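You operate a simulated robot arm through the tools that you are given. There is no shell and no other tool. Be economical: measure what you need, move in short steps, check, and stop when the job is done.

The job below is to be done with a simulated robot arm. You get a single attempt, and the scene is never put back.

TASK
Rub the rust off the short slide plate with the blue rubbing block from the top drawer.
Fine: put the block back and shut the drawer.

The check looks at the end state, three seconds after you hand in, the way a careful person would. Anything else that was tipped, shoved, dropped, spilled or broken makes it a failure.

THE ROBOT
A 7-joint arm with a two-finger parallel gripper, fixed in place. Base frame: the origin is at the foot of the arm, x ahead of it, y to its left, z up. Lengths are in m, angles in rad, forces in N, time in s.
With the tool pointing down near the work surface it reaches from about 0.34 to 0.78 m from the base axis. Its first joint turns from -2.897 to 2.897 rad. Payload 3.91 kg.
Tool frame: the origin (TCP) lies between the finger pads and is the grasp point; the fingertips stand 0.03 m ahead of it; z points along the fingers, y is the line along which they close. The gripper opens to 0.11 m. The fingers are 0.02 m wide and 0.01 m thick; the gripper's body (0.048 by 0.112 m) begins 0.055 m behind the TCP.
Orientation is that of the tool frame in the base frame, as a unit quaternion [w, x, y, z]. With the fingers straight down and closing along the base's y, the tool's x points along the base's -x, its y along +y and its z along -z.

THE INTERFACE
- The arm moves only by the tool apply_moves. Its argument "commands" is a list of rows, each a list of 7 numbers: the closure, from 0 (fully open) to 1 (shut), then the shift along the tool's x, y, z in m, then the turn, a rotation vector about the tool's x, y, z in rad. In form: [[grip, tx, ty, tz, wx, wy, wz], ...]. A call has 1 to 12 rows; each row shifts and turns the commanded pose from where the row before left it, along the tool's axes as they then stand. Rows are played at 5 a second. More than 0.05 m and 0.15 rad between two rows, or a gripper value outside its range, and nothing of the call is played. A pose out of reach is approached as far as the arm can. The call stops where the force on the tool passes 40 N (or 10 N more than at its start, if that is more) or the arm is blocked; 0.2 s more then pass. Each finger travels about 0.153 m/s and halts on what it meets, pressing with about 23 N; the grip force reading is that of the motor and also rises with nothing between the fingers. The clock runs only during rows and for 0.2 s after the last one: add rows that do not move to give the fingers time. The reply holds the time, the measured pose of the TCP, the force on the tool along the base axes, the opening and the grip force, in the units named above and with some noise.
- Cameras (640 x 400 px; columns grow to the right, rows downward): "scene" is fixed at [0.4011, 0.5001, 1.5729]; the picture's right is [-0.98, -0.18, 0.00], its down [-0.07, 0.40, -0.91] and it looks along [0.17, -0.90, -0.41] (base axes); focal length 319 px, centre (320, 200). "wrist" rides on the gripper at [0.077, 0.007, -0.115] in the tool frame; the picture's right is [-0.09, 1.00, 0.00], its down [-0.80, -0.07, -0.59] and it looks along [-0.59, -0.05, 0.80] (tool axes); focal length 270 px, centre (320, 200).
- grab_frame(camera): a new picture of that camera. It takes no simulated time.
- slide_trunk(by): slides the trunk up (or, below 0, down) by that many m; the arm rides with it, the base frame stays. It gives what a move gives, with no picture.
- point_at(camera, pixels): for up to 12 pixels [column, row] of the newest picture of that camera ("zoom" is the newest enlarged one), the place [x, y, z] in the base frame of the surface seen there, good to about 0.003 m. It takes no simulated time.
- close_up(camera, box): a new picture of the part [left, top, right, bottom] of that camera's present view, enlarged. It takes no simulated time.
- sign_off(): hands the job in; it is judged then, once.

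Go step by step. Measure first, check grasps and placings, and put right what went wrong. The budget is 80 turns and 54 pictures, counting those below and the enlarged ones. Unless the task says otherwise, let go and move clear before handing in, and close with one line.

The tools are called as name(argument=value, ...) on one line, values as JSON. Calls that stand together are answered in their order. apply_moves: Moves the arm, as the interface text tells. Its arguments: {"type":"object","properties":{"commands":{"type":"array"}},"required":["commands"]} The other tools are called the same way: slide_trunk (by) slides the trunk up or down; grab_frame (camera) takes a picture; point_at (camera, pixels) gives the place of the surface under pixels of a picture; close_up (camera, box) takes an enlarged picture of a part of a camera's view; sign_off () hands the job in.

At the start:

```text
time: 0.0
tool_pos: [0.2206, -0.3476, 1.3658]
ee_rot: [0.0, 0.0, 1.0, 0.0]
wrist_force: [-0.1, -0.1, -0.4]
gripper_width: 0.1097
grip_force: 0.1
trunk travel left (down, up): [-0.575, 0.035]
```

scene: 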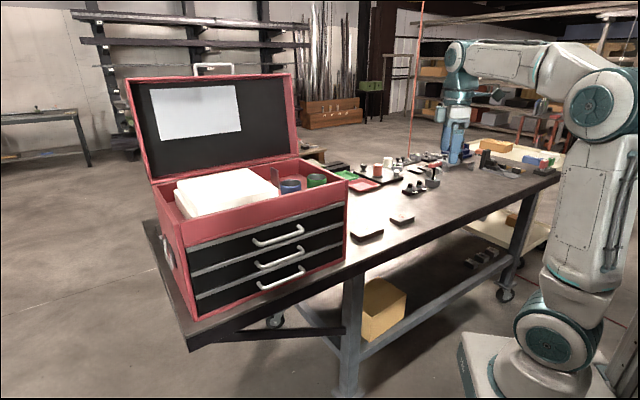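
wrist: 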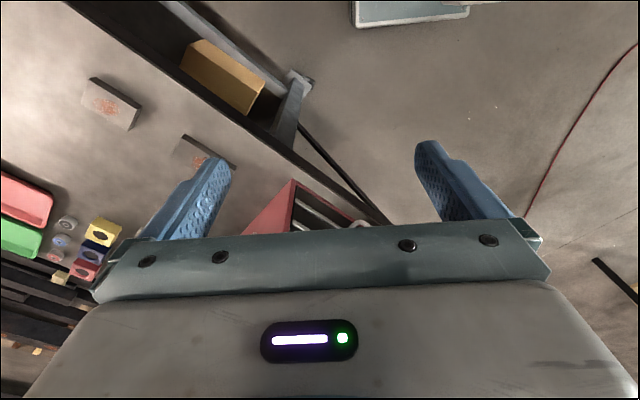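

The scene shows a toolbox with three drawers (handles near (278,234), (280,256), (280,278)) and two dark plates near (367,235) and (402,219). I'll enlarge these areas.

close_up(camera="scene", box=[140, 140, 460, 340])

close_up(camera="wrist", box=[0, 50, 320, 250])

point_at(camera="wrist", pixels=[[93, 78], [141, 103], [127, 130], [82, 98], [185, 136], [232, 166], [108, 102], [195, 150], [293, 182], [102, 232], [95, 250], [85, 272]])

point_at(camera="scene", pixels=[[278, 234], [255, 242], [302, 229], [280, 256], [280, 278], [190, 262], [345, 222], [190, 250], [345, 205], [270, 247], [367, 235], [402, 219]])

```text
2.00 times, centred on (300, 240) of scene
```

zoom: 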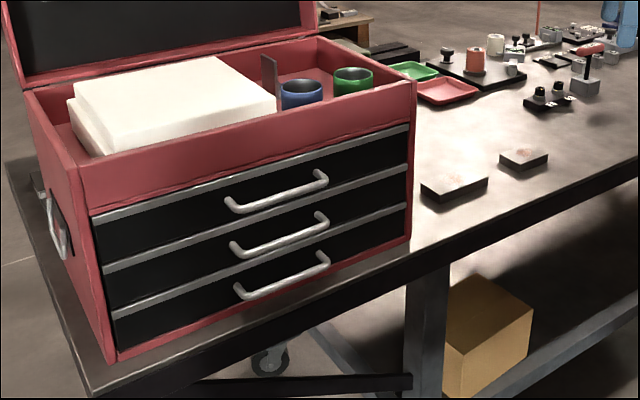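

```text
2.00 times, centred on (160, 150) of wrist
```

zoom: 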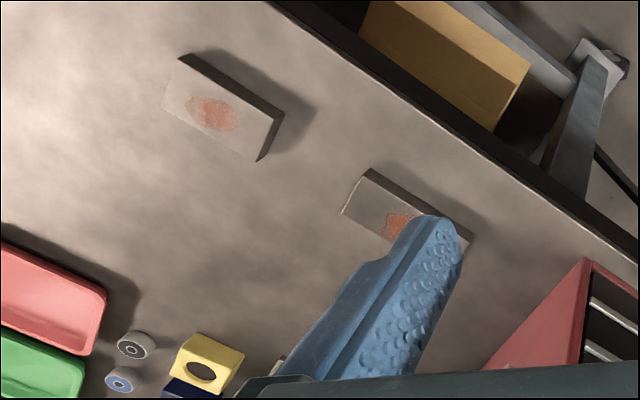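

```text
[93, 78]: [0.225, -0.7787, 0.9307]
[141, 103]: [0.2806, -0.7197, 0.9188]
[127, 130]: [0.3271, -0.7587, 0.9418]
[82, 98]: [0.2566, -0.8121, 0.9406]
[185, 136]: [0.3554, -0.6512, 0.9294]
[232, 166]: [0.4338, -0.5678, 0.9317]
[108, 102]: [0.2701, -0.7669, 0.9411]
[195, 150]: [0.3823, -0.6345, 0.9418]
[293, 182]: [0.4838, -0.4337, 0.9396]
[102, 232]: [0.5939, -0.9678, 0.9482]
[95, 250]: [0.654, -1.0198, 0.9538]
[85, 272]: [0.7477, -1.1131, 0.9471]
```

```text
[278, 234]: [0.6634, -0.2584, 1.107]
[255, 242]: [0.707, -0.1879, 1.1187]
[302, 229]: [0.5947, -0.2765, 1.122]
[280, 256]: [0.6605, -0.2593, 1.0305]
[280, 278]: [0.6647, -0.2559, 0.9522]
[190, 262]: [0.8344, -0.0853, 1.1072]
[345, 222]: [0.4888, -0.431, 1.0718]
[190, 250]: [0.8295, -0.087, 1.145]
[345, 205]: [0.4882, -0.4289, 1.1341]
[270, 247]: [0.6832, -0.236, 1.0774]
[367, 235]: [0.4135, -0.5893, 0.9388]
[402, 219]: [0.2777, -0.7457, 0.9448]
```

Two rusty plates: A near (0.39,-0.61) and B near (0.27,-0.77). I'll zoom in to measure their lengths and decide which is the short one.

close_up(camera="scene", box=[340, 200, 436, 260])

```text
6.67 times, centred on (388, 230) of scene
```

zoom: 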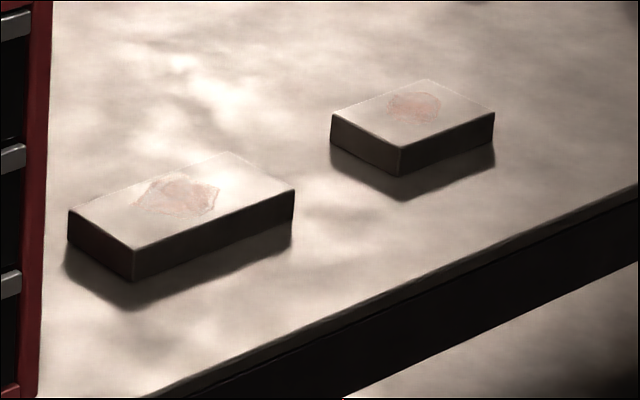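

point_at(camera="zoom", pixels=[[72, 212], [134, 246], [291, 190], [226, 156], [180, 195], [334, 116], [400, 145], [491, 113], [428, 83], [413, 106], [390, 108], [438, 104]])

```text
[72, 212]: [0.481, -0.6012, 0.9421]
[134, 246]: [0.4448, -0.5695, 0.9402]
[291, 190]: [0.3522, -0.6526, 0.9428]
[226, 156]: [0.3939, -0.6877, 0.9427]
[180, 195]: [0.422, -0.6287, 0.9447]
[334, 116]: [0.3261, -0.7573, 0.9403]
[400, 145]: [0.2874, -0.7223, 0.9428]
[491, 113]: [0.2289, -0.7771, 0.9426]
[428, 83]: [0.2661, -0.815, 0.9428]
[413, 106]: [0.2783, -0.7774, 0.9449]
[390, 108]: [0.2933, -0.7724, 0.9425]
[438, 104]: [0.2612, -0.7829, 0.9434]
```

Plate B is the short one (about 0.08 × 0.05, versus 0.124 for A), with its rust centred near (0.278,-0.777) and its top at 0.943. Next I'll measure the top drawer handle.

close_up(camera="scene", box=[236, 196, 332, 256])

```text
6.67 times, centred on (284, 226) of scene
```

zoom: 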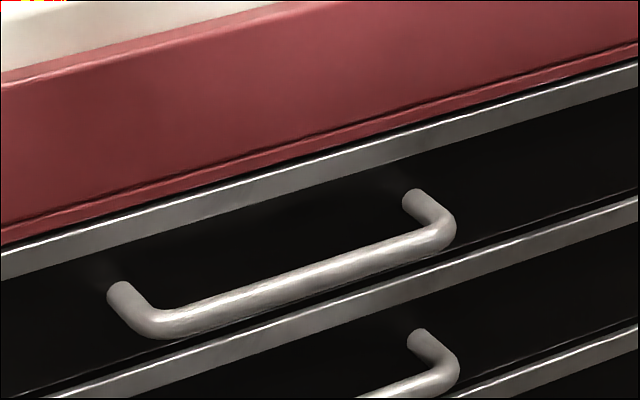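

point_at(camera="zoom", pixels=[[165, 322], [300, 285], [300, 277], [300, 294], [430, 240], [310, 240], [300, 177], [300, 190], [300, 155], [320, 60], [112, 292], [412, 200]])

point_at(camera="scene", pixels=[[250, 205], [300, 193], [220, 200], [316, 181], [318, 188], [290, 188], [292, 195], [276, 180]])

```text
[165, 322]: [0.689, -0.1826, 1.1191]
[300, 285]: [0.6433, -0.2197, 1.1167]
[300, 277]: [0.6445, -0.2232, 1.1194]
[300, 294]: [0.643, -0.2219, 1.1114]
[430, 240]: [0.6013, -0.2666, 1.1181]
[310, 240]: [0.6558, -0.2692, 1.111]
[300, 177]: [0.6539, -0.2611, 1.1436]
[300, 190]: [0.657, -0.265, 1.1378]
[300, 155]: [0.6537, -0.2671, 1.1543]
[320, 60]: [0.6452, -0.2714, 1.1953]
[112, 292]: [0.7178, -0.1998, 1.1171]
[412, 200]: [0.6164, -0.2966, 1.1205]
```

```text
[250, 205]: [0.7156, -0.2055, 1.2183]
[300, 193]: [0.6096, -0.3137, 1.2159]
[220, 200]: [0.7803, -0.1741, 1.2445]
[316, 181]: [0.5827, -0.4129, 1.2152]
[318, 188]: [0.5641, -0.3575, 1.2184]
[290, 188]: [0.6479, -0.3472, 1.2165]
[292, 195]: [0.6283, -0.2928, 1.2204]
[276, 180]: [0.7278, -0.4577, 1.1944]
```

The handle bar centre is (0.647,-0.225,1.115), running along (1,1), with about 0.03 m between it and the drawer face. I'll move to open space in front of the toolbox and start turning the tool to face it.

apply_moves(commands=[[0, -0.028, 0.037, 0.008, 0, 0, 0], [0, -0.028, 0.037, 0.008, 0, 0, 0], [0, -0.028, 0.037, 0.008, 0, 0, 0], [0, -0.028, 0.037, 0.008, 0, 0, 0], [0, -0.028, 0.037, 0.008, 0, 0, 0], [0, -0.028, 0.037, 0.008, 0, 0, 0], [0, -0.028, 0.037, 0.008, 0, 0, -0.131], [0, 0, 0, 0, 0, 0, -0.131], [0, 0, 0, 0, 0, 0, -0.131], [0, 0, 0, 0, 0, 0, -0.131], [0, 0, 0, 0, 0, 0, -0.131], [0, 0, 0, 0, 0, 0, -0.1304]])

```text
time: 2.6
tool_pos: [0.4167, -0.0892, 1.3085]
ee_rot: [0.0, -0.384, 0.923, 0.0]
wrist_force: [-0.3, -0.2, 0.2]
gripper_width: 0.1101
grip_force: 0.1
trunk travel left (down, up): [-0.575, 0.035]
```

The arm followed exactly. Now I'll pitch the tool 60° towards the drawer.

apply_moves(commands=[[0, 0, 0, 0, 0.1496, 0, 0], [0, 0, 0, 0, 0.1496, 0, 0], [0, 0, 0, 0, 0.1496, 0, 0], [0, 0, 0, 0, 0.1496, 0, 0], [0, 0, 0, 0, 0.1496, 0, 0], [0, 0, 0, 0, 0.1496, 0, 0], [0, 0, 0, 0, 0.1496, 0, 0], [0, 0, 0, 0, 0, 0, 0]])

grab_frame(camera="scene")

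```text
time: 4.4
tool_pos: [0.4166, -0.0884, 1.3097]
ee_rot: [0.192, -0.332, 0.799, -0.463]
wrist_force: [-0.3, 0.0, -0.6]
gripper_width: 0.1101
grip_force: 0.0
trunk travel left (down, up): [-0.575, 0.035]
```

```text
47 pictures are left
```

scene: 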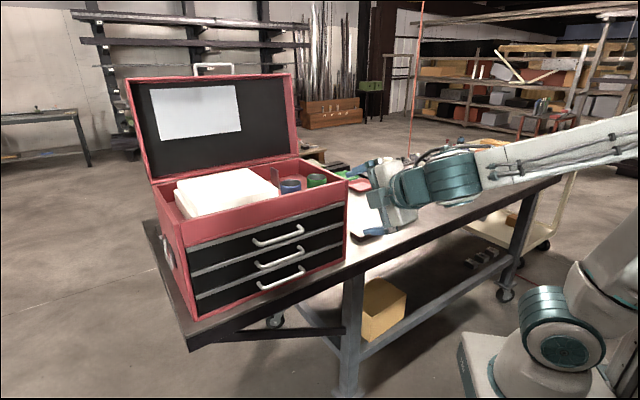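

Orientation is right. I'll move to 0.10 m short of the handle.

apply_moves(commands=[[0, -0.011, 0.0065, 0.037, 0, 0, 0], [0, -0.011, 0.0065, 0.037, 0, 0, 0], [0, -0.011, 0.0065, 0.037, 0, 0, 0], [0, -0.011, 0.0065, 0.037, 0, 0, 0], [0, -0.011, 0.0065, 0.037, 0, 0, 0], [0, -0.011, 0.0065, 0.037, 0, 0, 0], [0.2, 0, 0, 0, 0, 0, 0]])

grab_frame(camera="wrist")

```text
time: 6.0
tool_pos: [0.5844, -0.1645, 1.163]
ee_rot: [0.191, -0.333, 0.8, -0.461]
wrist_force: [-0.2, -0.1, -0.4]
gripper_width: 0.0879
grip_force: 0.0
trunk travel left (down, up): [-0.575, 0.035]
```

```text
46 pictures are left
```

wrist: 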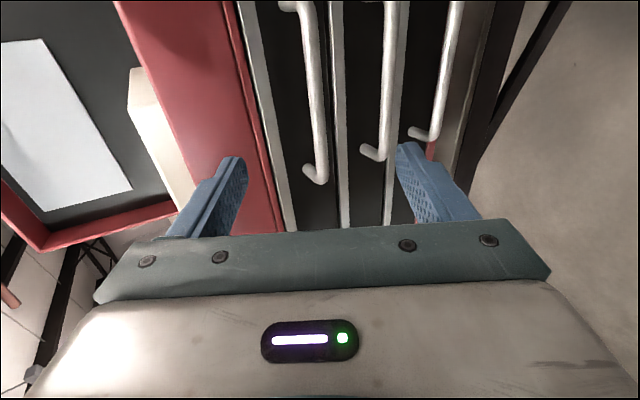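

The top handle runs from about (300,10) to (318,175) in the wrist view, between the fingers. I'll measure it precisely.

point_at(camera="wrist", pixels=[[313, 60], [316, 100], [320, 140], [308, 100], [325, 100], [345, 120], [290, 120], [388, 100]])

```text
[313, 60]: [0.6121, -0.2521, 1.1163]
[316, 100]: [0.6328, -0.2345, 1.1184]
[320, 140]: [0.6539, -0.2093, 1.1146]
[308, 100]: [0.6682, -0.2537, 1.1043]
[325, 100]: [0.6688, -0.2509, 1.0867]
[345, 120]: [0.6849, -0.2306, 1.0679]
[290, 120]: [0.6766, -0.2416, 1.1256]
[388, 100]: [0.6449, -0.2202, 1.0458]
```

The handle is well centred. I'll narrow the opening so the upper fingertip clears the drawer face, advance 0.083, then close.

apply_moves(commands=[[0.68, 0, -0.0018, 0, 0, 0, 0], [0.68, 0, 0, 0.03, 0, 0, 0], [0.68, 0, 0, 0.03, 0, 0, 0], [0.68, 0, 0, 0.023, 0, 0, 0], [0.68, 0, 0, 0, 0, 0, 0], [1, 0, 0, 0, 0, 0, 0], [1, 0, 0, 0, 0, 0, 0], [1, 0, 0, 0, 0, 0, 0]])

grab_frame(camera="wrist")

```text
time: 7.8
tool_pos: [0.637, -0.2156, 1.1231]
ee_rot: [0.192, -0.332, 0.8, -0.462]
wrist_force: [-0.7, 0.3, 0.9]
gripper_width: 0.0118
grip_force: 44.8
trunk travel left (down, up): [-0.575, 0.035]
```

```text
45 pictures are left
```

wrist: 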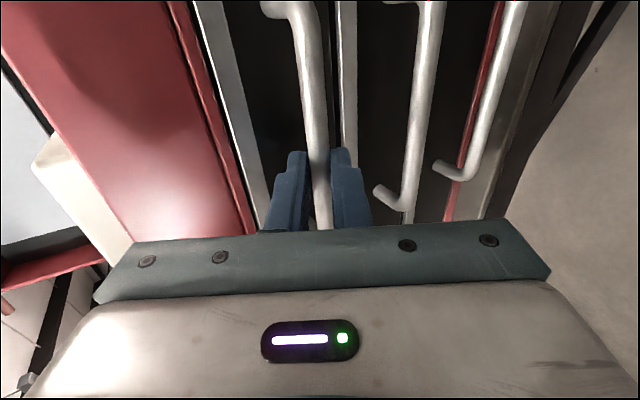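

The bar is gripped (opening 0.0118). I'll pull straight out horizontally by 0.10.

apply_moves(commands=[[1, 0, 0.01, -0.0173, 0, 0, 0], [1, 0, 0.01, -0.0173, 0, 0, 0], [1, 0, 0.01, -0.0173, 0, 0, 0], [1, 0, 0.01, -0.0173, 0, 0, 0], [1, 0, 0.01, -0.0173, 0, 0, 0]])

grab_frame(camera="scene")

```text
time: 9.0
tool_pos: [0.567, -0.1445, 1.125]
ee_rot: [0.191, -0.332, 0.8, -0.462]
wrist_force: [-2.9, -1.2, -2.8]
gripper_width: 0.0116
grip_force: 44.9
trunk travel left (down, up): [-0.575, 0.035]
```

```text
44 pictures are left
```

scene: 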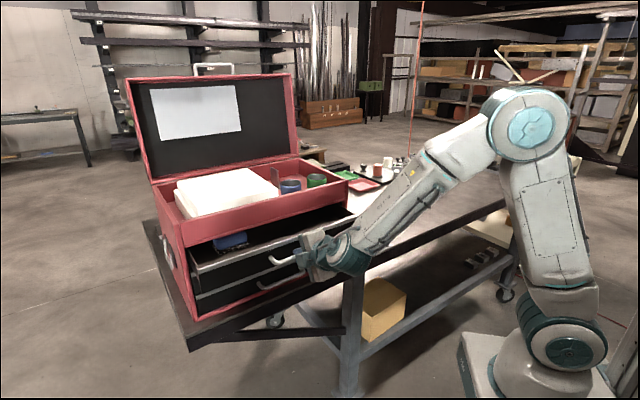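

The drawer is sliding out easily and a blue item shows at (232,240). I'll pull a bit further.

apply_moves(commands=[[1, 0, 0.01, -0.0173, 0, 0, 0], [1, 0, 0.01, -0.0173, 0, 0, 0], [1, 0, 0.01, -0.0173, 0, 0, 0], [1, 0, 0.01, -0.0173, 0, 0, 0]])

close_up(camera="scene", box=[160, 180, 352, 300])

```text
time: 10.0
tool_pos: [0.5102, -0.0882, 1.123]
ee_rot: [0.191, -0.333, 0.8, -0.461]
wrist_force: [-1.1, -0.6, -9.6]
gripper_width: 0.0115
grip_force: 44.9
trunk travel left (down, up): [-0.575, 0.035]
```

```text
3.33 times, centred on (256, 240) of scene
```

zoom: 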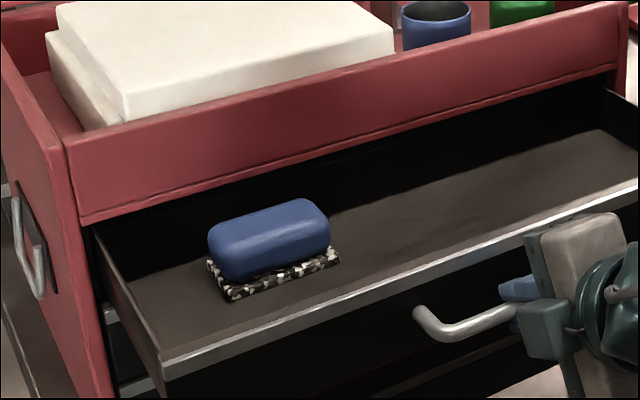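

The drawer is open and the blue block with its scrub pad base is fully in view. I'll measure it.

point_at(camera="zoom", pixels=[[210, 232], [226, 275], [331, 238], [303, 201], [268, 225], [275, 260], [224, 299], [338, 262], [208, 264], [270, 320], [160, 280], [420, 230]])

point_at(camera="scene", pixels=[[240, 262], [204, 273], [220, 238]])

```text
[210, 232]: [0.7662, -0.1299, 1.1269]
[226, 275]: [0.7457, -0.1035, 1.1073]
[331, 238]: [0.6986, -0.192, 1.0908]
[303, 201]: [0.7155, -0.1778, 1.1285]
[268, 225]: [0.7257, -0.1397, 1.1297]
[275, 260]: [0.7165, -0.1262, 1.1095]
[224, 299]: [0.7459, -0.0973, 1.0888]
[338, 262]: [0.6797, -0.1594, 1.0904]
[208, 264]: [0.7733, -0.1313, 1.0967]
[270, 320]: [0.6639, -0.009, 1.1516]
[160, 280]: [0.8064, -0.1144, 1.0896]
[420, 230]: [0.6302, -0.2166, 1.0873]
```

```text
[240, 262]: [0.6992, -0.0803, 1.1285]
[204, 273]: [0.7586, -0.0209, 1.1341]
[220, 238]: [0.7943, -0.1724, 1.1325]
```

The block is 0.09 × 0.043, centred near (0.7265,-0.145), with its base at about 1.088 and top at 1.13. I'll let go of the handle, back out along the fingers, rise, and start turning the tool down.

apply_moves(commands=[[0.68, 0, 0, 0, 0, 0, 0], [0.68, 0, 0, 0, 0, 0, 0], [0.68, 0, 0, -0.03, 0, 0, 0], [0.68, 0, 0, -0.04, 0, 0, 0], [0.68, 0, 0, -0.04, 0, 0, 0], [0.68, 0, -0.0433, -0.025, 0, 0, 0], [0.68, 0, -0.0433, -0.025, 0, 0, 0], [0.5, 0, 0, 0, -0.1496, 0, 0], [0.4, 0, 0, 0, -0.1496, 0, 0], [0.2, 0, 0, 0, -0.1496, 0, 0], [0, 0, 0, 0, -0.1496, 0, 0], [0, 0, 0, 0, -0.1496, 0, 0]])

point_at(camera="scene", pixels=[[565, 340], [590, 300], [530, 125]])

```text
time: 12.6
tool_pos: [0.4423, -0.0201, 1.2792]
ee_rot: [0.055, -0.38, 0.913, -0.137]
wrist_force: [0.7, 0.1, 0.2]
gripper_width: 0.11
grip_force: 0.0
trunk travel left (down, up): [-0.575, 0.035]
```

```text
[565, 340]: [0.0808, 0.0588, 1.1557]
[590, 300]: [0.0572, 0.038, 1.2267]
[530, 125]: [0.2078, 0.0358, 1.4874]
```

The handle is released and clear. I'll continue turning: finish the pitch down, then yaw +90°.

apply_moves(commands=[[0, 0, 0, 0, -0.1496, 0, 0], [0, 0, 0, 0, -0.1496, 0, 0], [0, 0, 0, 0, 0, 0, 0.1428], [0, 0, 0, 0, 0, 0, 0.1428], [0, 0, 0, 0, 0, 0, 0.1428], [0, 0, 0, 0, 0, 0, 0.1428], [0, 0, 0, 0, 0, 0, 0.1428], [0, 0, 0, 0, 0, 0, 0.1428], [0, 0, 0, 0, 0, 0, 0.1428], [0, 0, 0, 0, 0, 0, 0.1428], [0, 0, 0, 0, 0, 0, 0.1428], [0, 0, 0, 0, 0, 0, 0.1428]])

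apply_moves(commands=[[0, 0, 0, 0, 0, 0, 0.1428], [0, 0, 0, 0, 0, -0.1454, 0], [0, 0, 0, 0, 0, -0.1454, 0], [0, 0, 0, 0, 0, -0.1454, 0], [0, 0, 0, 0, 0, 0, 0]])

```text
time: 15.2
tool_pos: [0.4427, -0.02, 1.2809]
ee_rot: [0.0, 0.317, 0.949, 0.0]
wrist_force: [0.9, -0.1, 1.0]
gripper_width: 0.11
grip_force: 0.0
trunk travel left (down, up): [-0.575, 0.035]
```

```text
time: 16.4
tool_pos: [0.4417, -0.0207, 1.2794]
ee_rot: [0.201, 0.373, 0.902, -0.082]
wrist_force: [-0.8, 0.5, -0.8]
gripper_width: 0.1096
grip_force: 0.0
trunk travel left (down, up): [-0.575, 0.035]
```

Tool now points 25° off vertical towards the box, closing along the block's length. I'll move to 0.10 m short of the block and look.

apply_moves(commands=[[0, -0.0317, 0.0188, 0.0268, 0, 0, 0], [0, -0.0317, 0.0188, 0.0268, 0, 0, 0], [0, -0.0317, 0.0188, 0.0268, 0, 0, 0], [0, -0.0317, 0.0188, 0.0268, 0, 0, 0], [0, -0.0317, 0.0188, 0.0268, 0, 0, 0], [0, -0.0317, 0.0188, 0.0268, 0, 0, 0], [0, 0, 0, 0, 0, 0, 0]])

grab_frame(camera="wrist")

```text
time: 18.0
tool_pos: [0.6929, -0.1108, 1.2157]
ee_rot: [0.2, 0.372, 0.903, -0.082]
wrist_force: [-0.9, 0.2, 0.1]
gripper_width: 0.11
grip_force: 0.0
trunk travel left (down, up): [-0.575, 0.035]
```

```text
42 pictures are left
```

wrist: 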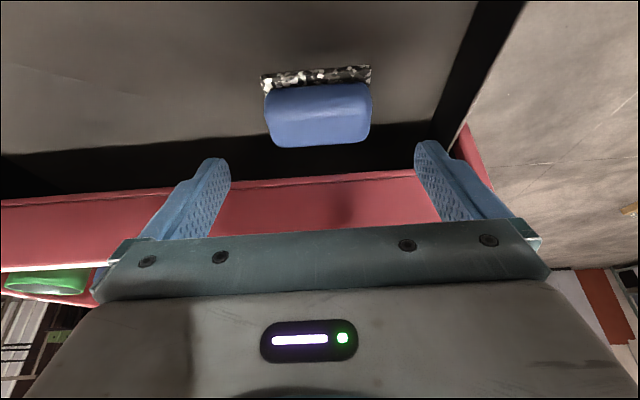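

The block is at (318,112), roughly centred between the fingers. I'll measure its ends.

point_at(camera="wrist", pixels=[[268, 110], [370, 105], [318, 105], [318, 90], [320, 140], [263, 82], [371, 72], [275, 140], [365, 134]])

```text
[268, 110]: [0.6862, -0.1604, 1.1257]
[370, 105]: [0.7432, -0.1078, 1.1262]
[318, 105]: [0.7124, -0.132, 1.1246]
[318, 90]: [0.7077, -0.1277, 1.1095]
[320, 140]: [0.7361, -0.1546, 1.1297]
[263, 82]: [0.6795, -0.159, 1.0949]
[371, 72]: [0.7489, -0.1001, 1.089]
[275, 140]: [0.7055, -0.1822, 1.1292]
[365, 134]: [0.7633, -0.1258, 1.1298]
```

Centred along the length (block mid 0.411 along the edge, TCP 0.412). I'll descend 0.10 along the fingers and close.

apply_moves(commands=[[0, 0, 0, 0.03, 0, 0, 0], [0, 0, 0, 0.03, 0, 0, 0], [0, 0, 0, 0.025, 0, 0, 0], [0, 0, 0, 0.015, 0, 0, 0], [0, 0, 0, 0, 0, 0, 0]])

grab_frame(camera="wrist")

close_up(camera="scene", box=[160, 180, 352, 300])

```text
time: 19.2
tool_pos: [0.7221, -0.14, 1.1255]
ee_rot: [0.2, 0.373, 0.902, -0.082]
wrist_force: [0.1, -0.2, 0.2]
gripper_width: 0.1098
grip_force: 0.0
trunk travel left (down, up): [-0.575, 0.035]
```

```text
41 pictures are left
```

wrist: 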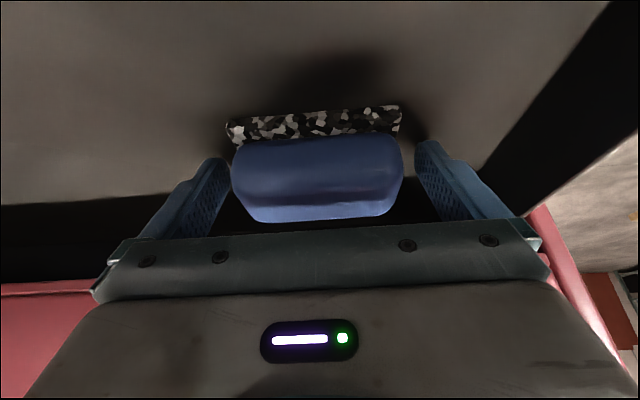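

```text
3.33 times, centred on (256, 240) of scene
```

zoom: 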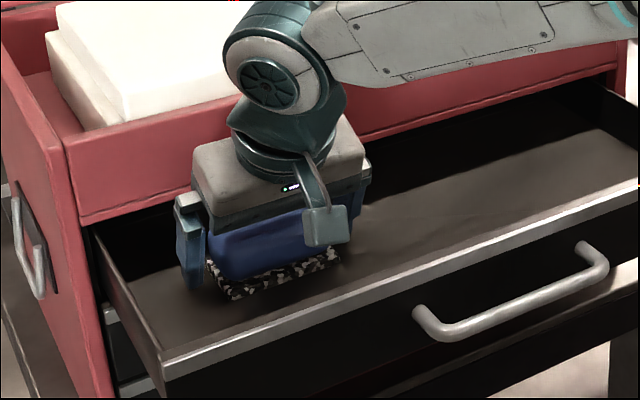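

The block is straight between the fingers (its tilt in the picture matches the camera roll). Closing now.

apply_moves(commands=[[0.3, 0, 0, 0, 0, 0, 0], [0.5, 0, 0, 0, 0, 0, 0], [0.6, 0, 0, 0, 0, 0, 0], [0.6, 0, 0, 0, 0, 0, 0]])

grab_frame(camera="wrist")

```text
time: 20.2
tool_pos: [0.7229, -0.1404, 1.1243]
ee_rot: [0.2, 0.373, 0.902, -0.083]
wrist_force: [-1.4, -0.6, -0.9]
gripper_width: 0.0893
grip_force: 22.6
trunk travel left (down, up): [-0.575, 0.035]
```

```text
39 pictures are left
```

wrist: 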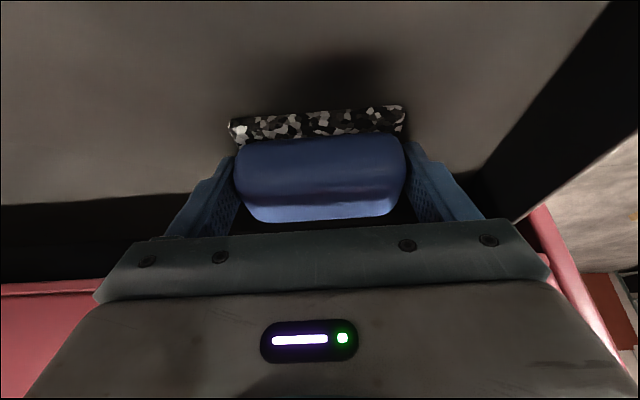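

The block is held (opening 0.0893, 22.6 N). Lifting straight up 0.15.

apply_moves(commands=[[0.8, -0.0085, 0, -0.0181, 0, 0, 0], [0.8, -0.0127, 0, -0.0271, 0, 0, 0], [0.8, -0.0127, 0, -0.0271, 0, 0, 0], [0.8, -0.0127, 0, -0.0271, 0, 0, 0], [0.8, -0.017, 0, -0.0362, 0, 0, 0]])

grab_frame(camera="wrist")

```text
time: 21.4
tool_pos: [0.7208, -0.1397, 1.2736]
ee_rot: [0.2, 0.373, 0.902, -0.083]
wrist_force: [0.4, -0.2, -1.7]
gripper_width: 0.0895
grip_force: 23.1
trunk travel left (down, up): [-0.575, 0.035]
```

```text
38 pictures are left
```

wrist: 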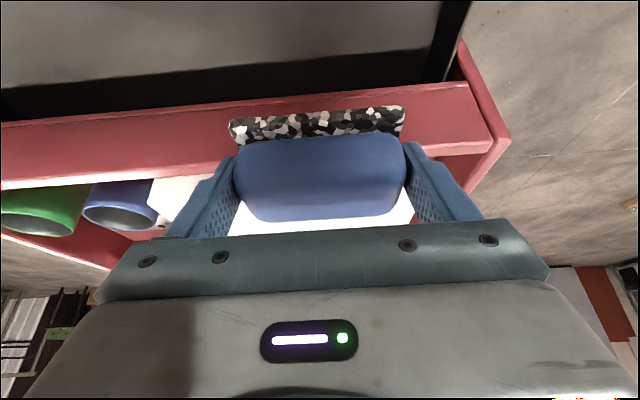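

Block held firmly. I'll retract over open space and yaw so that the tilt points outward towards plate B.

apply_moves(commands=[[0.8, 0.0254, -0.0344, -0.0081, 0, 0, 0], [0.8, 0.0254, -0.0344, -0.0081, 0, 0, 0], [0.8, 0.0254, -0.0344, -0.0081, 0, 0, 0], [0.8, 0.0254, -0.0344, -0.0081, 0, 0, 0], [0.8, 0.0254, -0.0344, -0.0081, 0, 0, 0], [0.8, 0.0254, -0.0344, -0.0081, 0, 0, 0], [0.8, 0.0254, -0.0344, -0.0081, 0, 0, 0], [0.8, 0, 0, 0, 0.0468, 0, 0.1], [0.8, 0, 0, 0, 0.0468, 0, 0.1], [0.8, 0, 0, 0, 0.0468, 0, 0.1], [0.8, 0, 0, 0, 0.0468, 0, 0.1], [0.8, 0, 0, 0, 0, 0, 0]])

```text
time: 24.0
tool_pos: [0.4198, -0.1811, 1.2493]
ee_rot: [0.176, 0.563, 0.798, -0.126]
wrist_force: [-0.5, 0.5, -0.9]
gripper_width: 0.0893
grip_force: 23.0
trunk travel left (down, up): [-0.575, 0.035]
```

Orientation is good. Moving towards the plate, staying high.

apply_moves(commands=[[0.8, -0.02, -0.0313, 0.0236, 0, 0, 0], [0.8, -0.02, -0.0313, 0.0236, 0, 0, 0], [0.8, -0.02, -0.0313, 0.0236, 0, 0, 0], [0.8, -0.02, -0.0313, 0.0236, 0, 0, 0], [0.8, -0.02, -0.0313, 0.0236, 0, 0, 0], [0.8, -0.02, -0.0313, 0.0236, 0, 0, 0], [0.8, -0.02, -0.0313, 0.0236, 0, 0, 0], [0.8, -0.02, -0.0313, 0.0236, 0, 0, 0], [0.8, -0.02, -0.0313, 0.0236, 0, 0, 0], [0.8, -0.02, -0.0313, 0.0236, 0, 0, 0], [0.8, 0, 0, 0, 0, 0, 0]])

```text
time: 26.4
tool_pos: [0.2242, -0.551, 1.1221]
ee_rot: [0.178, 0.561, 0.799, -0.125]
wrist_force: [0.4, 0.6, -1.7]
gripper_width: 0.0892
grip_force: 22.8
trunk travel left (down, up): [-0.575, 0.035]
```

Now extend outward to hover above plate B at about z = 1.03, testing the reach.

apply_moves(commands=[[0.8, -0.0275, -0.0042, 0.0297, 0, 0, 0], [0.8, -0.0275, -0.0042, 0.0297, 0, 0, 0], [0.8, -0.0275, -0.0042, 0.0297, 0, 0, 0], [0.8, -0.0275, -0.0042, 0.0297, 0, 0, 0], [0.8, -0.0275, -0.0042, 0.0297, 0, 0, 0], [0.8, -0.0275, -0.0042, 0.0297, 0, 0, 0], [0.8, 0, 0, 0, 0, 0, 0]])

grab_frame(camera="wrist")

close_up(camera="scene", box=[340, 170, 468, 250])

```text
time: 28.0
tool_pos: [0.2751, -0.7698, 1.0304]
ee_rot: [0.176, 0.563, 0.798, -0.124]
wrist_force: [-0.7, -0.2, -1.5]
gripper_width: 0.0894
grip_force: 22.7
trunk travel left (down, up): [-0.575, 0.035]
```

```text
37 pictures are left
```

wrist: 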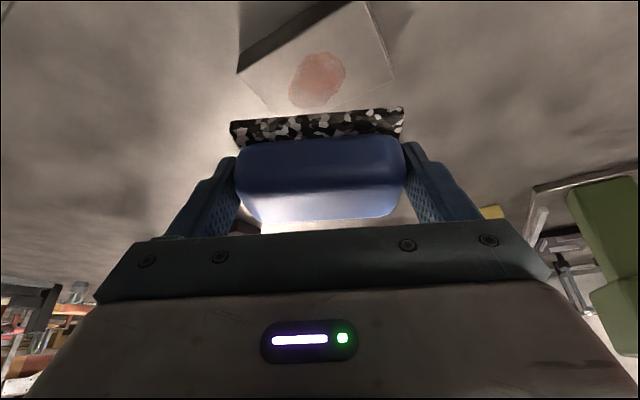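

```text
5.00 times, centred on (404, 210) of scene
```

zoom: 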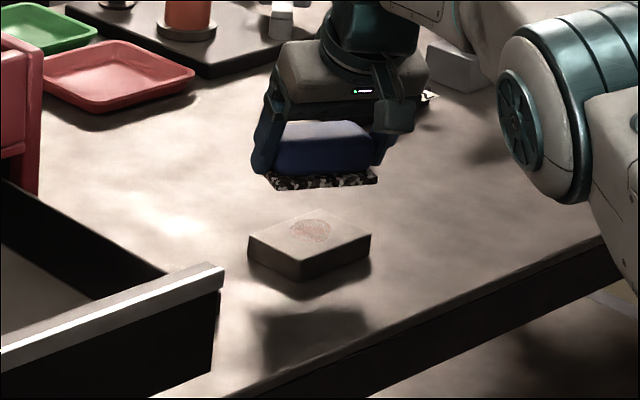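

Reach is fine. I'll measure the rust patch, plate outline, and pad edge in the wrist view.

point_at(camera="wrist", pixels=[[318, 80], [291, 90], [345, 70], [318, 54], [312, 105], [242, 75], [362, 4], [392, 78], [232, 148], [405, 131], [232, 124], [403, 109]])

```text
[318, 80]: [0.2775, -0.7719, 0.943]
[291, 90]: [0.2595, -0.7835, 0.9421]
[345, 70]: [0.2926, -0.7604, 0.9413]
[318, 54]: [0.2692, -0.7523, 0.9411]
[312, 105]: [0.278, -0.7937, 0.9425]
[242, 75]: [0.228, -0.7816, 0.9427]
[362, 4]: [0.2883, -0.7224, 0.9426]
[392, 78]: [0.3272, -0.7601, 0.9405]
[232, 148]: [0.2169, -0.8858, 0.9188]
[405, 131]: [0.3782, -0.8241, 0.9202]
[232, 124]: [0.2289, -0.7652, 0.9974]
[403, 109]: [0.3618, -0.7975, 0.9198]
```

Patch centre is (0.275,-0.773) and the pad underside is about 0.995, so 0.052 m to go. I'll descend 0.047 and check.

apply_moves(commands=[[0.8, 0.0068, 0, 0.0145, 0, 0, 0], [0.8, 0.0068, 0, 0.0145, 0, 0, 0], [0.8, 0.0063, 0, 0.0136, 0, 0, 0], [0.8, 0, 0, 0, 0, 0, 0]])

close_up(camera="scene", box=[356, 190, 436, 240])

```text
time: 29.0
tool_pos: [0.2741, -0.7719, 0.9808]
ee_rot: [0.176, 0.561, 0.799, -0.125]
wrist_force: [-0.6, -0.1, -0.6]
gripper_width: 0.0892
grip_force: 22.7
trunk travel left (down, up): [-0.575, 0.035]
```

```text
8.00 times, centred on (396, 215) of scene
```

zoom: 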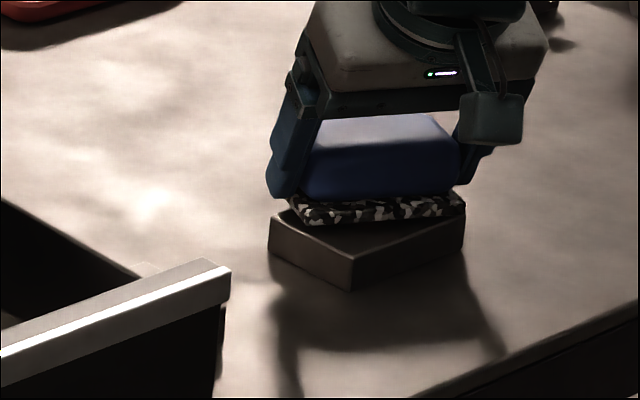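

The pad hovers just above the plate. I'll step down in 1.5 mm steps and watch the force.

apply_moves(commands=[[0.8, 0.0006, 0, 0.0014, 0, 0, 0], [0.8, 0.0006, 0, 0.0014, 0, 0, 0]])

apply_moves(commands=[[0.8, 0.0006, 0, 0.0014, 0, 0, 0], [0.8, 0, 0, 0, 0, 0, 0]])

```text
time: 29.6
tool_pos: [0.2731, -0.7721, 0.9786]
ee_rot: [0.177, 0.562, 0.799, -0.125]
wrist_force: [-0.8, 0.6, -1.2]
gripper_width: 0.0893
grip_force: 22.8
trunk travel left (down, up): [-0.575, 0.035]
```

```text
time: 30.2
tool_pos: [0.2739, -0.7706, 0.9769]
ee_rot: [0.178, 0.561, 0.799, -0.125]
wrist_force: [1.3, -1.5, 2.3]
gripper_width: 0.0895
grip_force: 22.4
trunk travel left (down, up): [-0.575, 0.035]
```

Contact is starting (about +3.5 N). One more small step.

apply_moves(commands=[[0.8, 0.0006, 0, 0.0014, 0, 0, 0], [0.8, 0, 0, 0, 0, 0, 0]])

```text
time: 30.8
tool_pos: [0.2734, -0.7711, 0.977]
ee_rot: [0.178, 0.561, 0.798, -0.127]
wrist_force: [1.0, -1.1, 7.9]
gripper_width: 0.0895
grip_force: 23.0
trunk travel left (down, up): [-0.575, 0.035]
```

Pressing at about 9 N. Rubbing with short strokes along the block's length.

apply_moves(commands=[[0.8, 0, 0.01, 0, 0, 0, 0], [0.8, 0, 0.01, 0, 0, 0, 0], [0.8, 0, -0.01, 0, 0, 0, 0], [0.8, 0, -0.01, 0, 0, 0, 0], [0.8, 0, -0.01, 0, 0, 0, 0], [0.8, 0, -0.01, 0, 0, 0, 0], [0.8, 0, 0.01, 0, 0, 0, 0], [0.8, 0, 0.01, 0, 0, 0, 0]])

close_up(camera="scene", box=[356, 190, 436, 240])

grab_frame(camera="wrist")

```text
time: 32.6
tool_pos: [0.2746, -0.7696, 0.9772]
ee_rot: [0.178, 0.561, 0.799, -0.125]
wrist_force: [-2.4, -0.5, 9.0]
gripper_width: 0.0893
grip_force: 23.1
trunk travel left (down, up): [-0.575, 0.035]
```

```text
8.00 times, centred on (396, 215) of scene
```

zoom: 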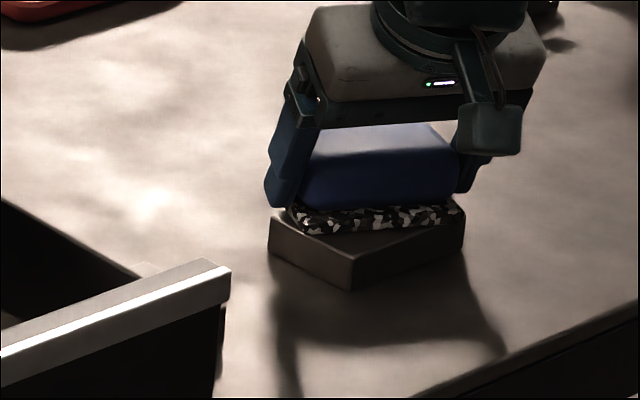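

```text
33 pictures are left
```

wrist: 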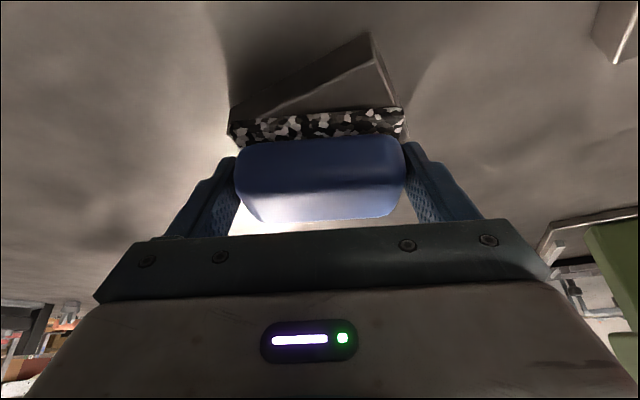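

The plate hasn't moved (corner still at (350,289)) and contact is steady. More strokes, shifted ±8 mm radially.

apply_moves(commands=[[0.8, -0.0073, 0.012, 0.0034, 0, 0, 0], [0.8, 0, -0.012, 0, 0, 0, 0], [0.8, 0, -0.012, 0, 0, 0, 0], [0.8, 0, 0.012, 0, 0, 0, 0], [0.8, 0, 0.012, 0, 0, 0, 0], [0.8, 0.0073, -0.012, -0.0034, 0, 0, 0], [0.8, 0.0073, -0.012, -0.0034, 0, 0, 0], [0.8, 0, 0.012, 0, 0, 0, 0], [0.8, 0, 0.012, 0, 0, 0, 0], [0.8, 0, -0.012, 0, 0, 0, 0], [0.8, 0, -0.012, 0, 0, 0, 0], [0.8, -0.0073, 0.012, 0.0034, 0, 0, 0]])

apply_moves(commands=[[0.8, 0, 0.012, 0, 0, 0, 0], [0.8, 0, -0.012, 0, 0, 0, 0], [0.8, 0, -0.012, 0, 0, 0, 0], [0.8, 0, 0.012, 0, 0, 0, 0], [0.8, 0, 0.012, 0, 0, 0, 0], [0.8, 0, -0.012, 0, 0, 0, 0], [0.8, 0, -0.012, 0, 0, 0, 0], [0.8, 0, 0.012, 0, 0, 0, 0]])

```text
time: 35.2
tool_pos: [0.2745, -0.7716, 0.9763]
ee_rot: [0.176, 0.562, 0.798, -0.125]
wrist_force: [1.0, -0.3, 1.7]
gripper_width: 0.0894
grip_force: 23.5
trunk travel left (down, up): [-0.575, 0.035]
```

```text
time: 37.0
tool_pos: [0.2716, -0.7708, 0.9761]
ee_rot: [0.177, 0.562, 0.798, -0.126]
wrist_force: [-3.0, -0.7, 8.4]
gripper_width: 0.0896
grip_force: 23.0
trunk travel left (down, up): [-0.575, 0.035]
```

Contact held. I'll lift straight up 0.06 and inspect the plate.

apply_moves(commands=[[0.8, -0.0042, 0, -0.0091, 0, 0, 0], [0.8, -0.0106, 0, -0.0227, 0, 0, 0], [0.8, -0.0106, 0, -0.0227, 0, 0, 0], [0.8, 0, 0, 0, 0, 0, 0]])

grab_frame(camera="wrist")

close_up(camera="scene", box=[340, 200, 436, 260])

```text
time: 38.0
tool_pos: [0.2743, -0.7729, 1.0357]
ee_rot: [0.177, 0.562, 0.799, -0.124]
wrist_force: [-0.6, -0.1, -0.7]
gripper_width: 0.0896
grip_force: 22.9
trunk travel left (down, up): [-0.575, 0.035]
```

```text
32 pictures are left
```

wrist: 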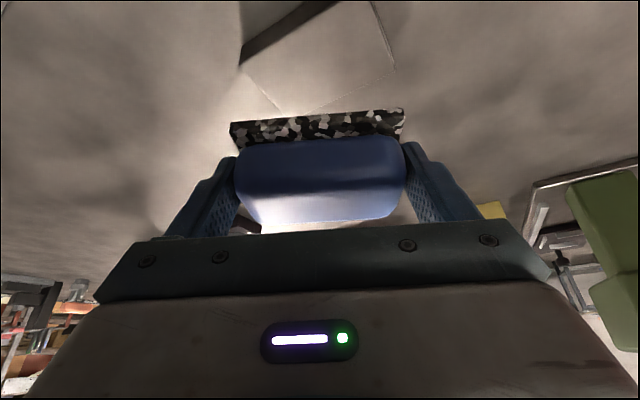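

```text
6.67 times, centred on (388, 230) of scene
```

zoom: 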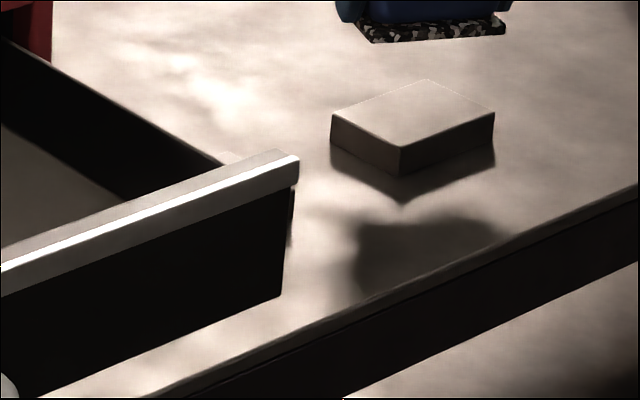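

The rust seems gone and the plate corners (334,116), (400,145) and (491,113) match the start. I'll take one enlarged look for residue.

close_up(camera="wrist", box=[224, 0, 416, 120])

```text
3.33 times, centred on (320, 60) of wrist
```

zoom: 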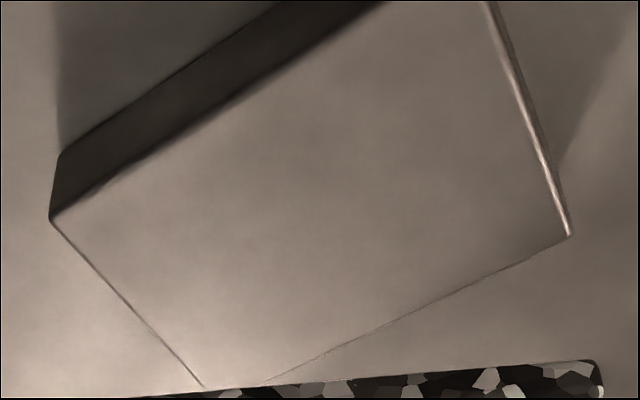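

The plate is clean. Retracing the path back towards the drawer.

apply_moves(commands=[[0.8, 0.0275, 0.0042, -0.0297, 0, 0, 0], [0.8, 0.0275, 0.0042, -0.0297, 0, 0, 0], [0.8, 0.0275, 0.0042, -0.0297, 0, 0, 0], [0.8, 0.0275, 0.0042, -0.0297, 0, 0, 0], [0.8, 0.0275, 0.0042, -0.0297, 0, 0, 0], [0.8, 0.0275, 0.0042, -0.0297, 0, 0, 0], [0.8, 0.02, 0.0313, -0.0236, 0, 0, 0], [0.8, 0.02, 0.0313, -0.0236, 0, 0, 0], [0.8, 0.02, 0.0313, -0.0236, 0, 0, 0], [0.8, 0.02, 0.0313, -0.0236, 0, 0, 0], [0.8, 0.02, 0.0313, -0.0236, 0, 0, 0], [0.8, 0.02, 0.0313, -0.0236, 0, 0, 0]])

apply_moves(commands=[[0.8, 0.02, 0.0313, -0.0236, 0, 0, 0], [0.8, 0.02, 0.0313, -0.0236, 0, 0, 0], [0.8, 0.02, 0.0313, -0.0236, 0, 0, 0], [0.8, 0.02, 0.0313, -0.0236, 0, 0, 0], [0.8, 0, 0, 0, -0.0468, 0, -0.1], [0.8, 0, 0, 0, -0.0468, 0, -0.1], [0.8, 0, 0, 0, -0.0468, 0, -0.1], [0.8, 0, 0, 0, -0.0468, 0, -0.1], [0.8, 0, 0, 0, 0, 0, 0]])

```text
time: 40.6
tool_pos: [0.3394, -0.3294, 1.2085]
ee_rot: [0.177, 0.562, 0.798, -0.124]
wrist_force: [-0.4, 0.0, -1.2]
gripper_width: 0.0894
grip_force: 23.3
trunk travel left (down, up): [-0.575, 0.035]
```

```text
time: 42.6
tool_pos: [0.4214, -0.1806, 1.2571]
ee_rot: [0.2, 0.372, 0.902, -0.082]
wrist_force: [0.7, -0.3, -1.2]
gripper_width: 0.0895
grip_force: 23.1
trunk travel left (down, up): [-0.575, 0.035]
```

Now back over the drawer at the original grasp spot.

apply_moves(commands=[[0.8, -0.025, 0.0345, 0.009, 0, 0, 0], [0.8, -0.025, 0.0345, 0.009, 0, 0, 0], [0.8, -0.025, 0.0345, 0.009, 0, 0, 0], [0.8, -0.025, 0.0345, 0.009, 0, 0, 0], [0.8, -0.025, 0.0345, 0.009, 0, 0, 0], [0.8, -0.025, 0.0345, 0.009, 0, 0, 0], [0.8, -0.025, 0.0345, 0.009, 0, 0, 0], [0.8, 0, 0, 0, 0, 0, 0]])

close_up(camera="scene", box=[160, 180, 352, 300])

```text
time: 44.4
tool_pos: [0.7212, -0.1393, 1.2735]
ee_rot: [0.2, 0.372, 0.903, -0.082]
wrist_force: [-0.1, -0.8, -1.1]
gripper_width: 0.0895
grip_force: 22.9
trunk travel left (down, up): [-0.575, 0.035]
```

```text
3.33 times, centred on (256, 240) of scene
```

zoom: 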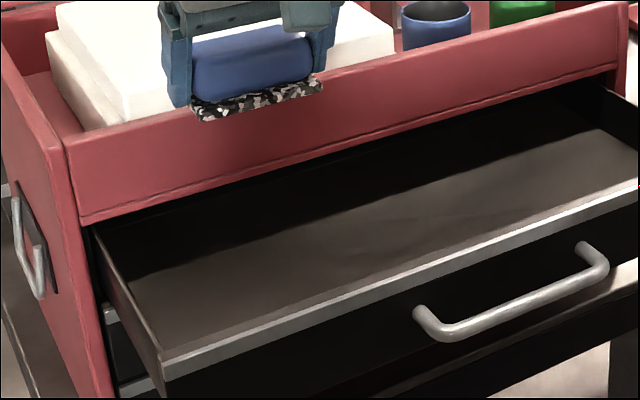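

The drawer hasn't moved. I'll lower straight down 0.147 and then settle.

apply_moves(commands=[[0.8, 0.017, 0, 0.0362, 0, 0, 0], [0.8, 0.0127, 0, 0.0271, 0, 0, 0], [0.8, 0.0127, 0, 0.0271, 0, 0, 0], [0.8, 0.0127, 0, 0.0271, 0, 0, 0], [0.8, 0.0064, 0, 0.0136, 0, 0, 0], [0.8, 0, 0, 0, 0, 0, 0]])

```text
time: 45.8
tool_pos: [0.7218, -0.1397, 1.128]
ee_rot: [0.2, 0.373, 0.902, -0.082]
wrist_force: [0.9, 0.6, -1.9]
gripper_width: 0.0894
grip_force: 23.4
trunk travel left (down, up): [-0.575, 0.035]
```

apply_moves(commands=[[0.8, 0.0008, 0, 0.0018, 0, 0, 0], [0.8, 0.0006, 0, 0.0014, 0, 0, 0], [0.8, 0, 0, 0, 0, 0, 0]])

```text
time: 46.6
tool_pos: [0.7224, -0.1392, 1.1247]
ee_rot: [0.199, 0.374, 0.902, -0.083]
wrist_force: [0.7, 0.2, -1.2]
gripper_width: 0.0892
grip_force: 23.7
trunk travel left (down, up): [-0.575, 0.035]
```

Almost at the original height (1.1243). One last millimetre, then release and back out along the fingers.

apply_moves(commands=[[0.8, 0.0004, 0, 0.0009, 0, 0, 0], [0.8, 0, 0, 0, 0, 0, 0], [0.1, 0, 0, 0, 0, 0, 0], [0, 0, 0, 0, 0, 0, 0], [0, 0, 0, -0.02, 0, 0, 0], [0, 0, 0, -0.04, 0, 0, 0], [0, 0, 0, -0.04, 0, 0, 0], [0, 0, 0, 0, 0, 0, 0]])

grab_frame(camera="wrist")

close_up(camera="scene", box=[160, 180, 352, 300])

```text
time: 48.4
tool_pos: [0.6923, -0.1108, 1.2162]
ee_rot: [0.2, 0.373, 0.902, -0.083]
wrist_force: [0.8, -0.4, -0.1]
gripper_width: 0.1102
grip_force: 0.0
trunk travel left (down, up): [-0.575, 0.035]
```

```text
28 pictures are left
```

wrist: 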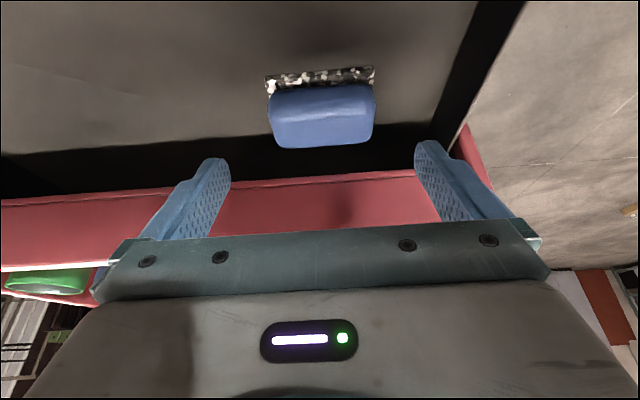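

```text
3.33 times, centred on (256, 240) of scene
```

zoom: 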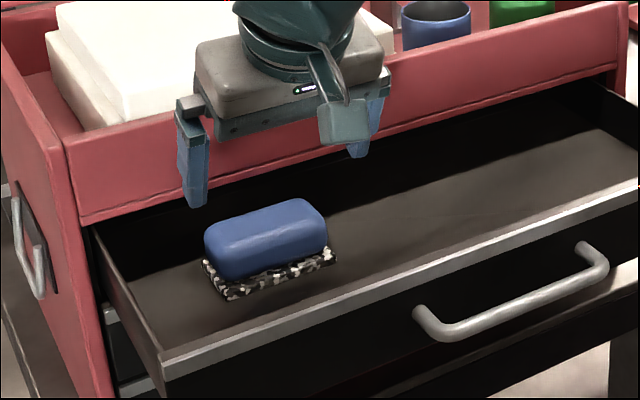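

The block is back where it was. Now I'll shut the fingers, go round to in front of the handle (bar now near (0.518,-0.098,1.117)), and lower there.

apply_moves(commands=[[0, 0.0327, -0.0228, -0.0162, 0, 0, 0], [0.3, 0.0327, -0.0228, -0.0162, 0, 0, 0], [0.6, 0.0327, -0.0228, -0.0162, 0, 0, 0], [1, 0.0327, -0.0228, -0.0162, 0, 0, 0], [1, 0.0327, -0.0228, -0.0162, 0, 0, 0], [1, 0.0134, 0, 0.0287, 0, 0, 0], [1, 0.0134, 0, 0.0287, 0, 0, 0], [1, 0.0134, 0, 0.0287, 0, 0, 0], [1, 0, 0, 0, 0, 0, 0]])

grab_frame(camera="wrist")

close_up(camera="scene", box=[200, 170, 392, 290])

```text
time: 50.4
tool_pos: [0.484, -0.0625, 1.1261]
ee_rot: [0.2, 0.373, 0.902, -0.083]
wrist_force: [0.6, 0.9, -0.4]
gripper_width: 0.0
grip_force: 23.2
trunk travel left (down, up): [-0.575, 0.035]
```

```text
26 pictures are left
```

wrist: 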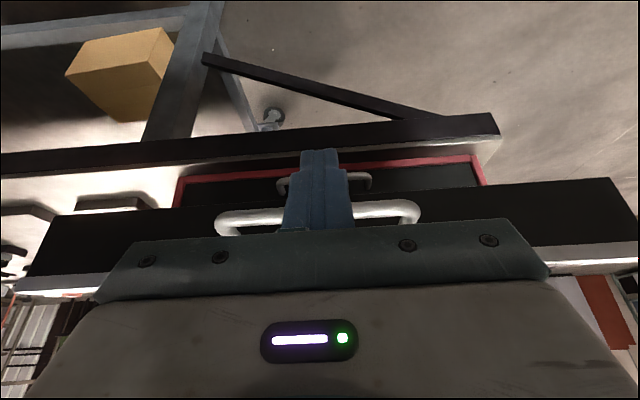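

```text
3.33 times, centred on (296, 230) of scene
```

zoom: 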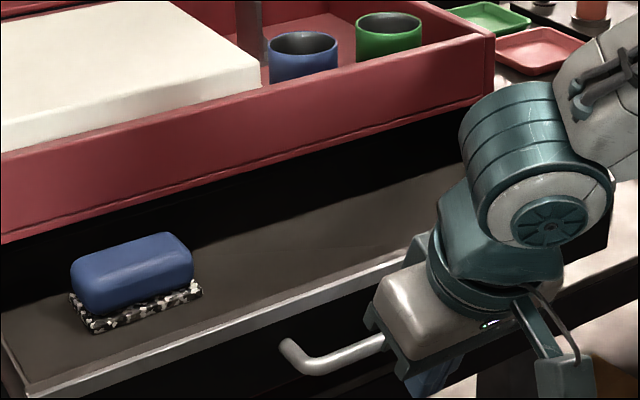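

The fingers are centred in front of the handle. Pushing the drawer in gently by 0.17.

apply_moves(commands=[[1, -0.0136, 0, 0.0063, 0, 0, 0], [1, -0.0136, 0, 0.0063, 0, 0, 0], [1, -0.0136, 0, 0.0063, 0, 0, 0], [1, -0.0136, 0, 0.0063, 0, 0, 0], [1, -0.0136, 0, 0.0063, 0, 0, 0], [1, -0.0136, 0, 0.0063, 0, 0, 0], [1, -0.0136, 0, 0.0063, 0, 0, 0], [1, -0.0136, 0, 0.0063, 0, 0, 0], [1, -0.0136, 0, 0.0063, 0, 0, 0], [1, -0.0136, 0, 0.0063, 0, 0, 0], [1, -0.0136, 0, 0.0063, 0, 0, 0], [1, 0, 0, 0, 0, 0, 0]])

close_up(camera="scene", box=[160, 180, 352, 300])

```text
time: 53.0
tool_pos: [0.6009, -0.1783, 1.1233]
ee_rot: [0.2, 0.373, 0.902, -0.083]
wrist_force: [0.3, -0.6, -0.4]
gripper_width: 0.0
grip_force: 23.0
trunk travel left (down, up): [-0.575, 0.035]
```

```text
3.33 times, centred on (256, 240) of scene
```

zoom: 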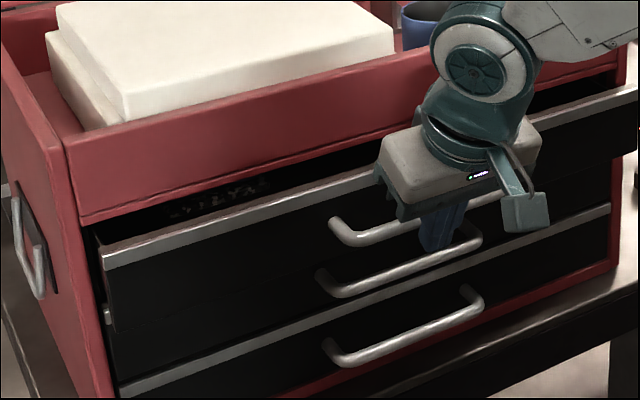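

About 0.047 m remains. Pushing on with smaller steps and watching the force.

apply_moves(commands=[[1, -0.0109, 0, 0.0051, 0, 0, 0], [1, -0.0109, 0, 0.0051, 0, 0, 0], [1, -0.0091, 0, 0.0042, 0, 0, 0], [1, -0.0045, 0, 0.0021, 0, 0, 0], [1, 0, 0, 0, 0, 0, 0]])

close_up(camera="scene", box=[160, 180, 352, 300])

```text
time: 54.2
tool_pos: [0.628, -0.2073, 1.1237]
ee_rot: [0.199, 0.373, 0.902, -0.083]
wrist_force: [0.5, -0.3, -0.6]
gripper_width: 0.0
grip_force: 22.9
trunk travel left (down, up): [-0.575, 0.035]
```

```text
3.33 times, centred on (256, 240) of scene
```

zoom: 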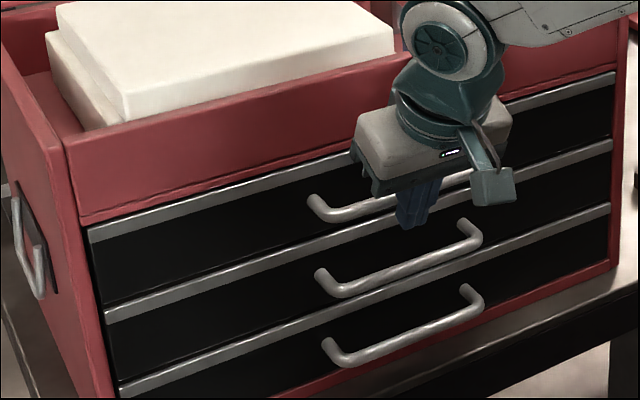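

It's nearly flush. A few 2–3 mm steps until I feel the stop.

apply_moves(commands=[[1, -0.0027, 0, 0.0013, 0, 0, 0], [1, -0.0027, 0, 0.0013, 0, 0, 0], [1, 0, 0, 0, 0, 0, 0]])

```text
time: 55.0
tool_pos: [0.6333, -0.2094, 1.1247]
ee_rot: [0.2, 0.373, 0.902, -0.083]
wrist_force: [-2.0, 1.9, 0.0]
gripper_width: 0.0002
grip_force: 23.1
trunk travel left (down, up): [-0.575, 0.035]
```

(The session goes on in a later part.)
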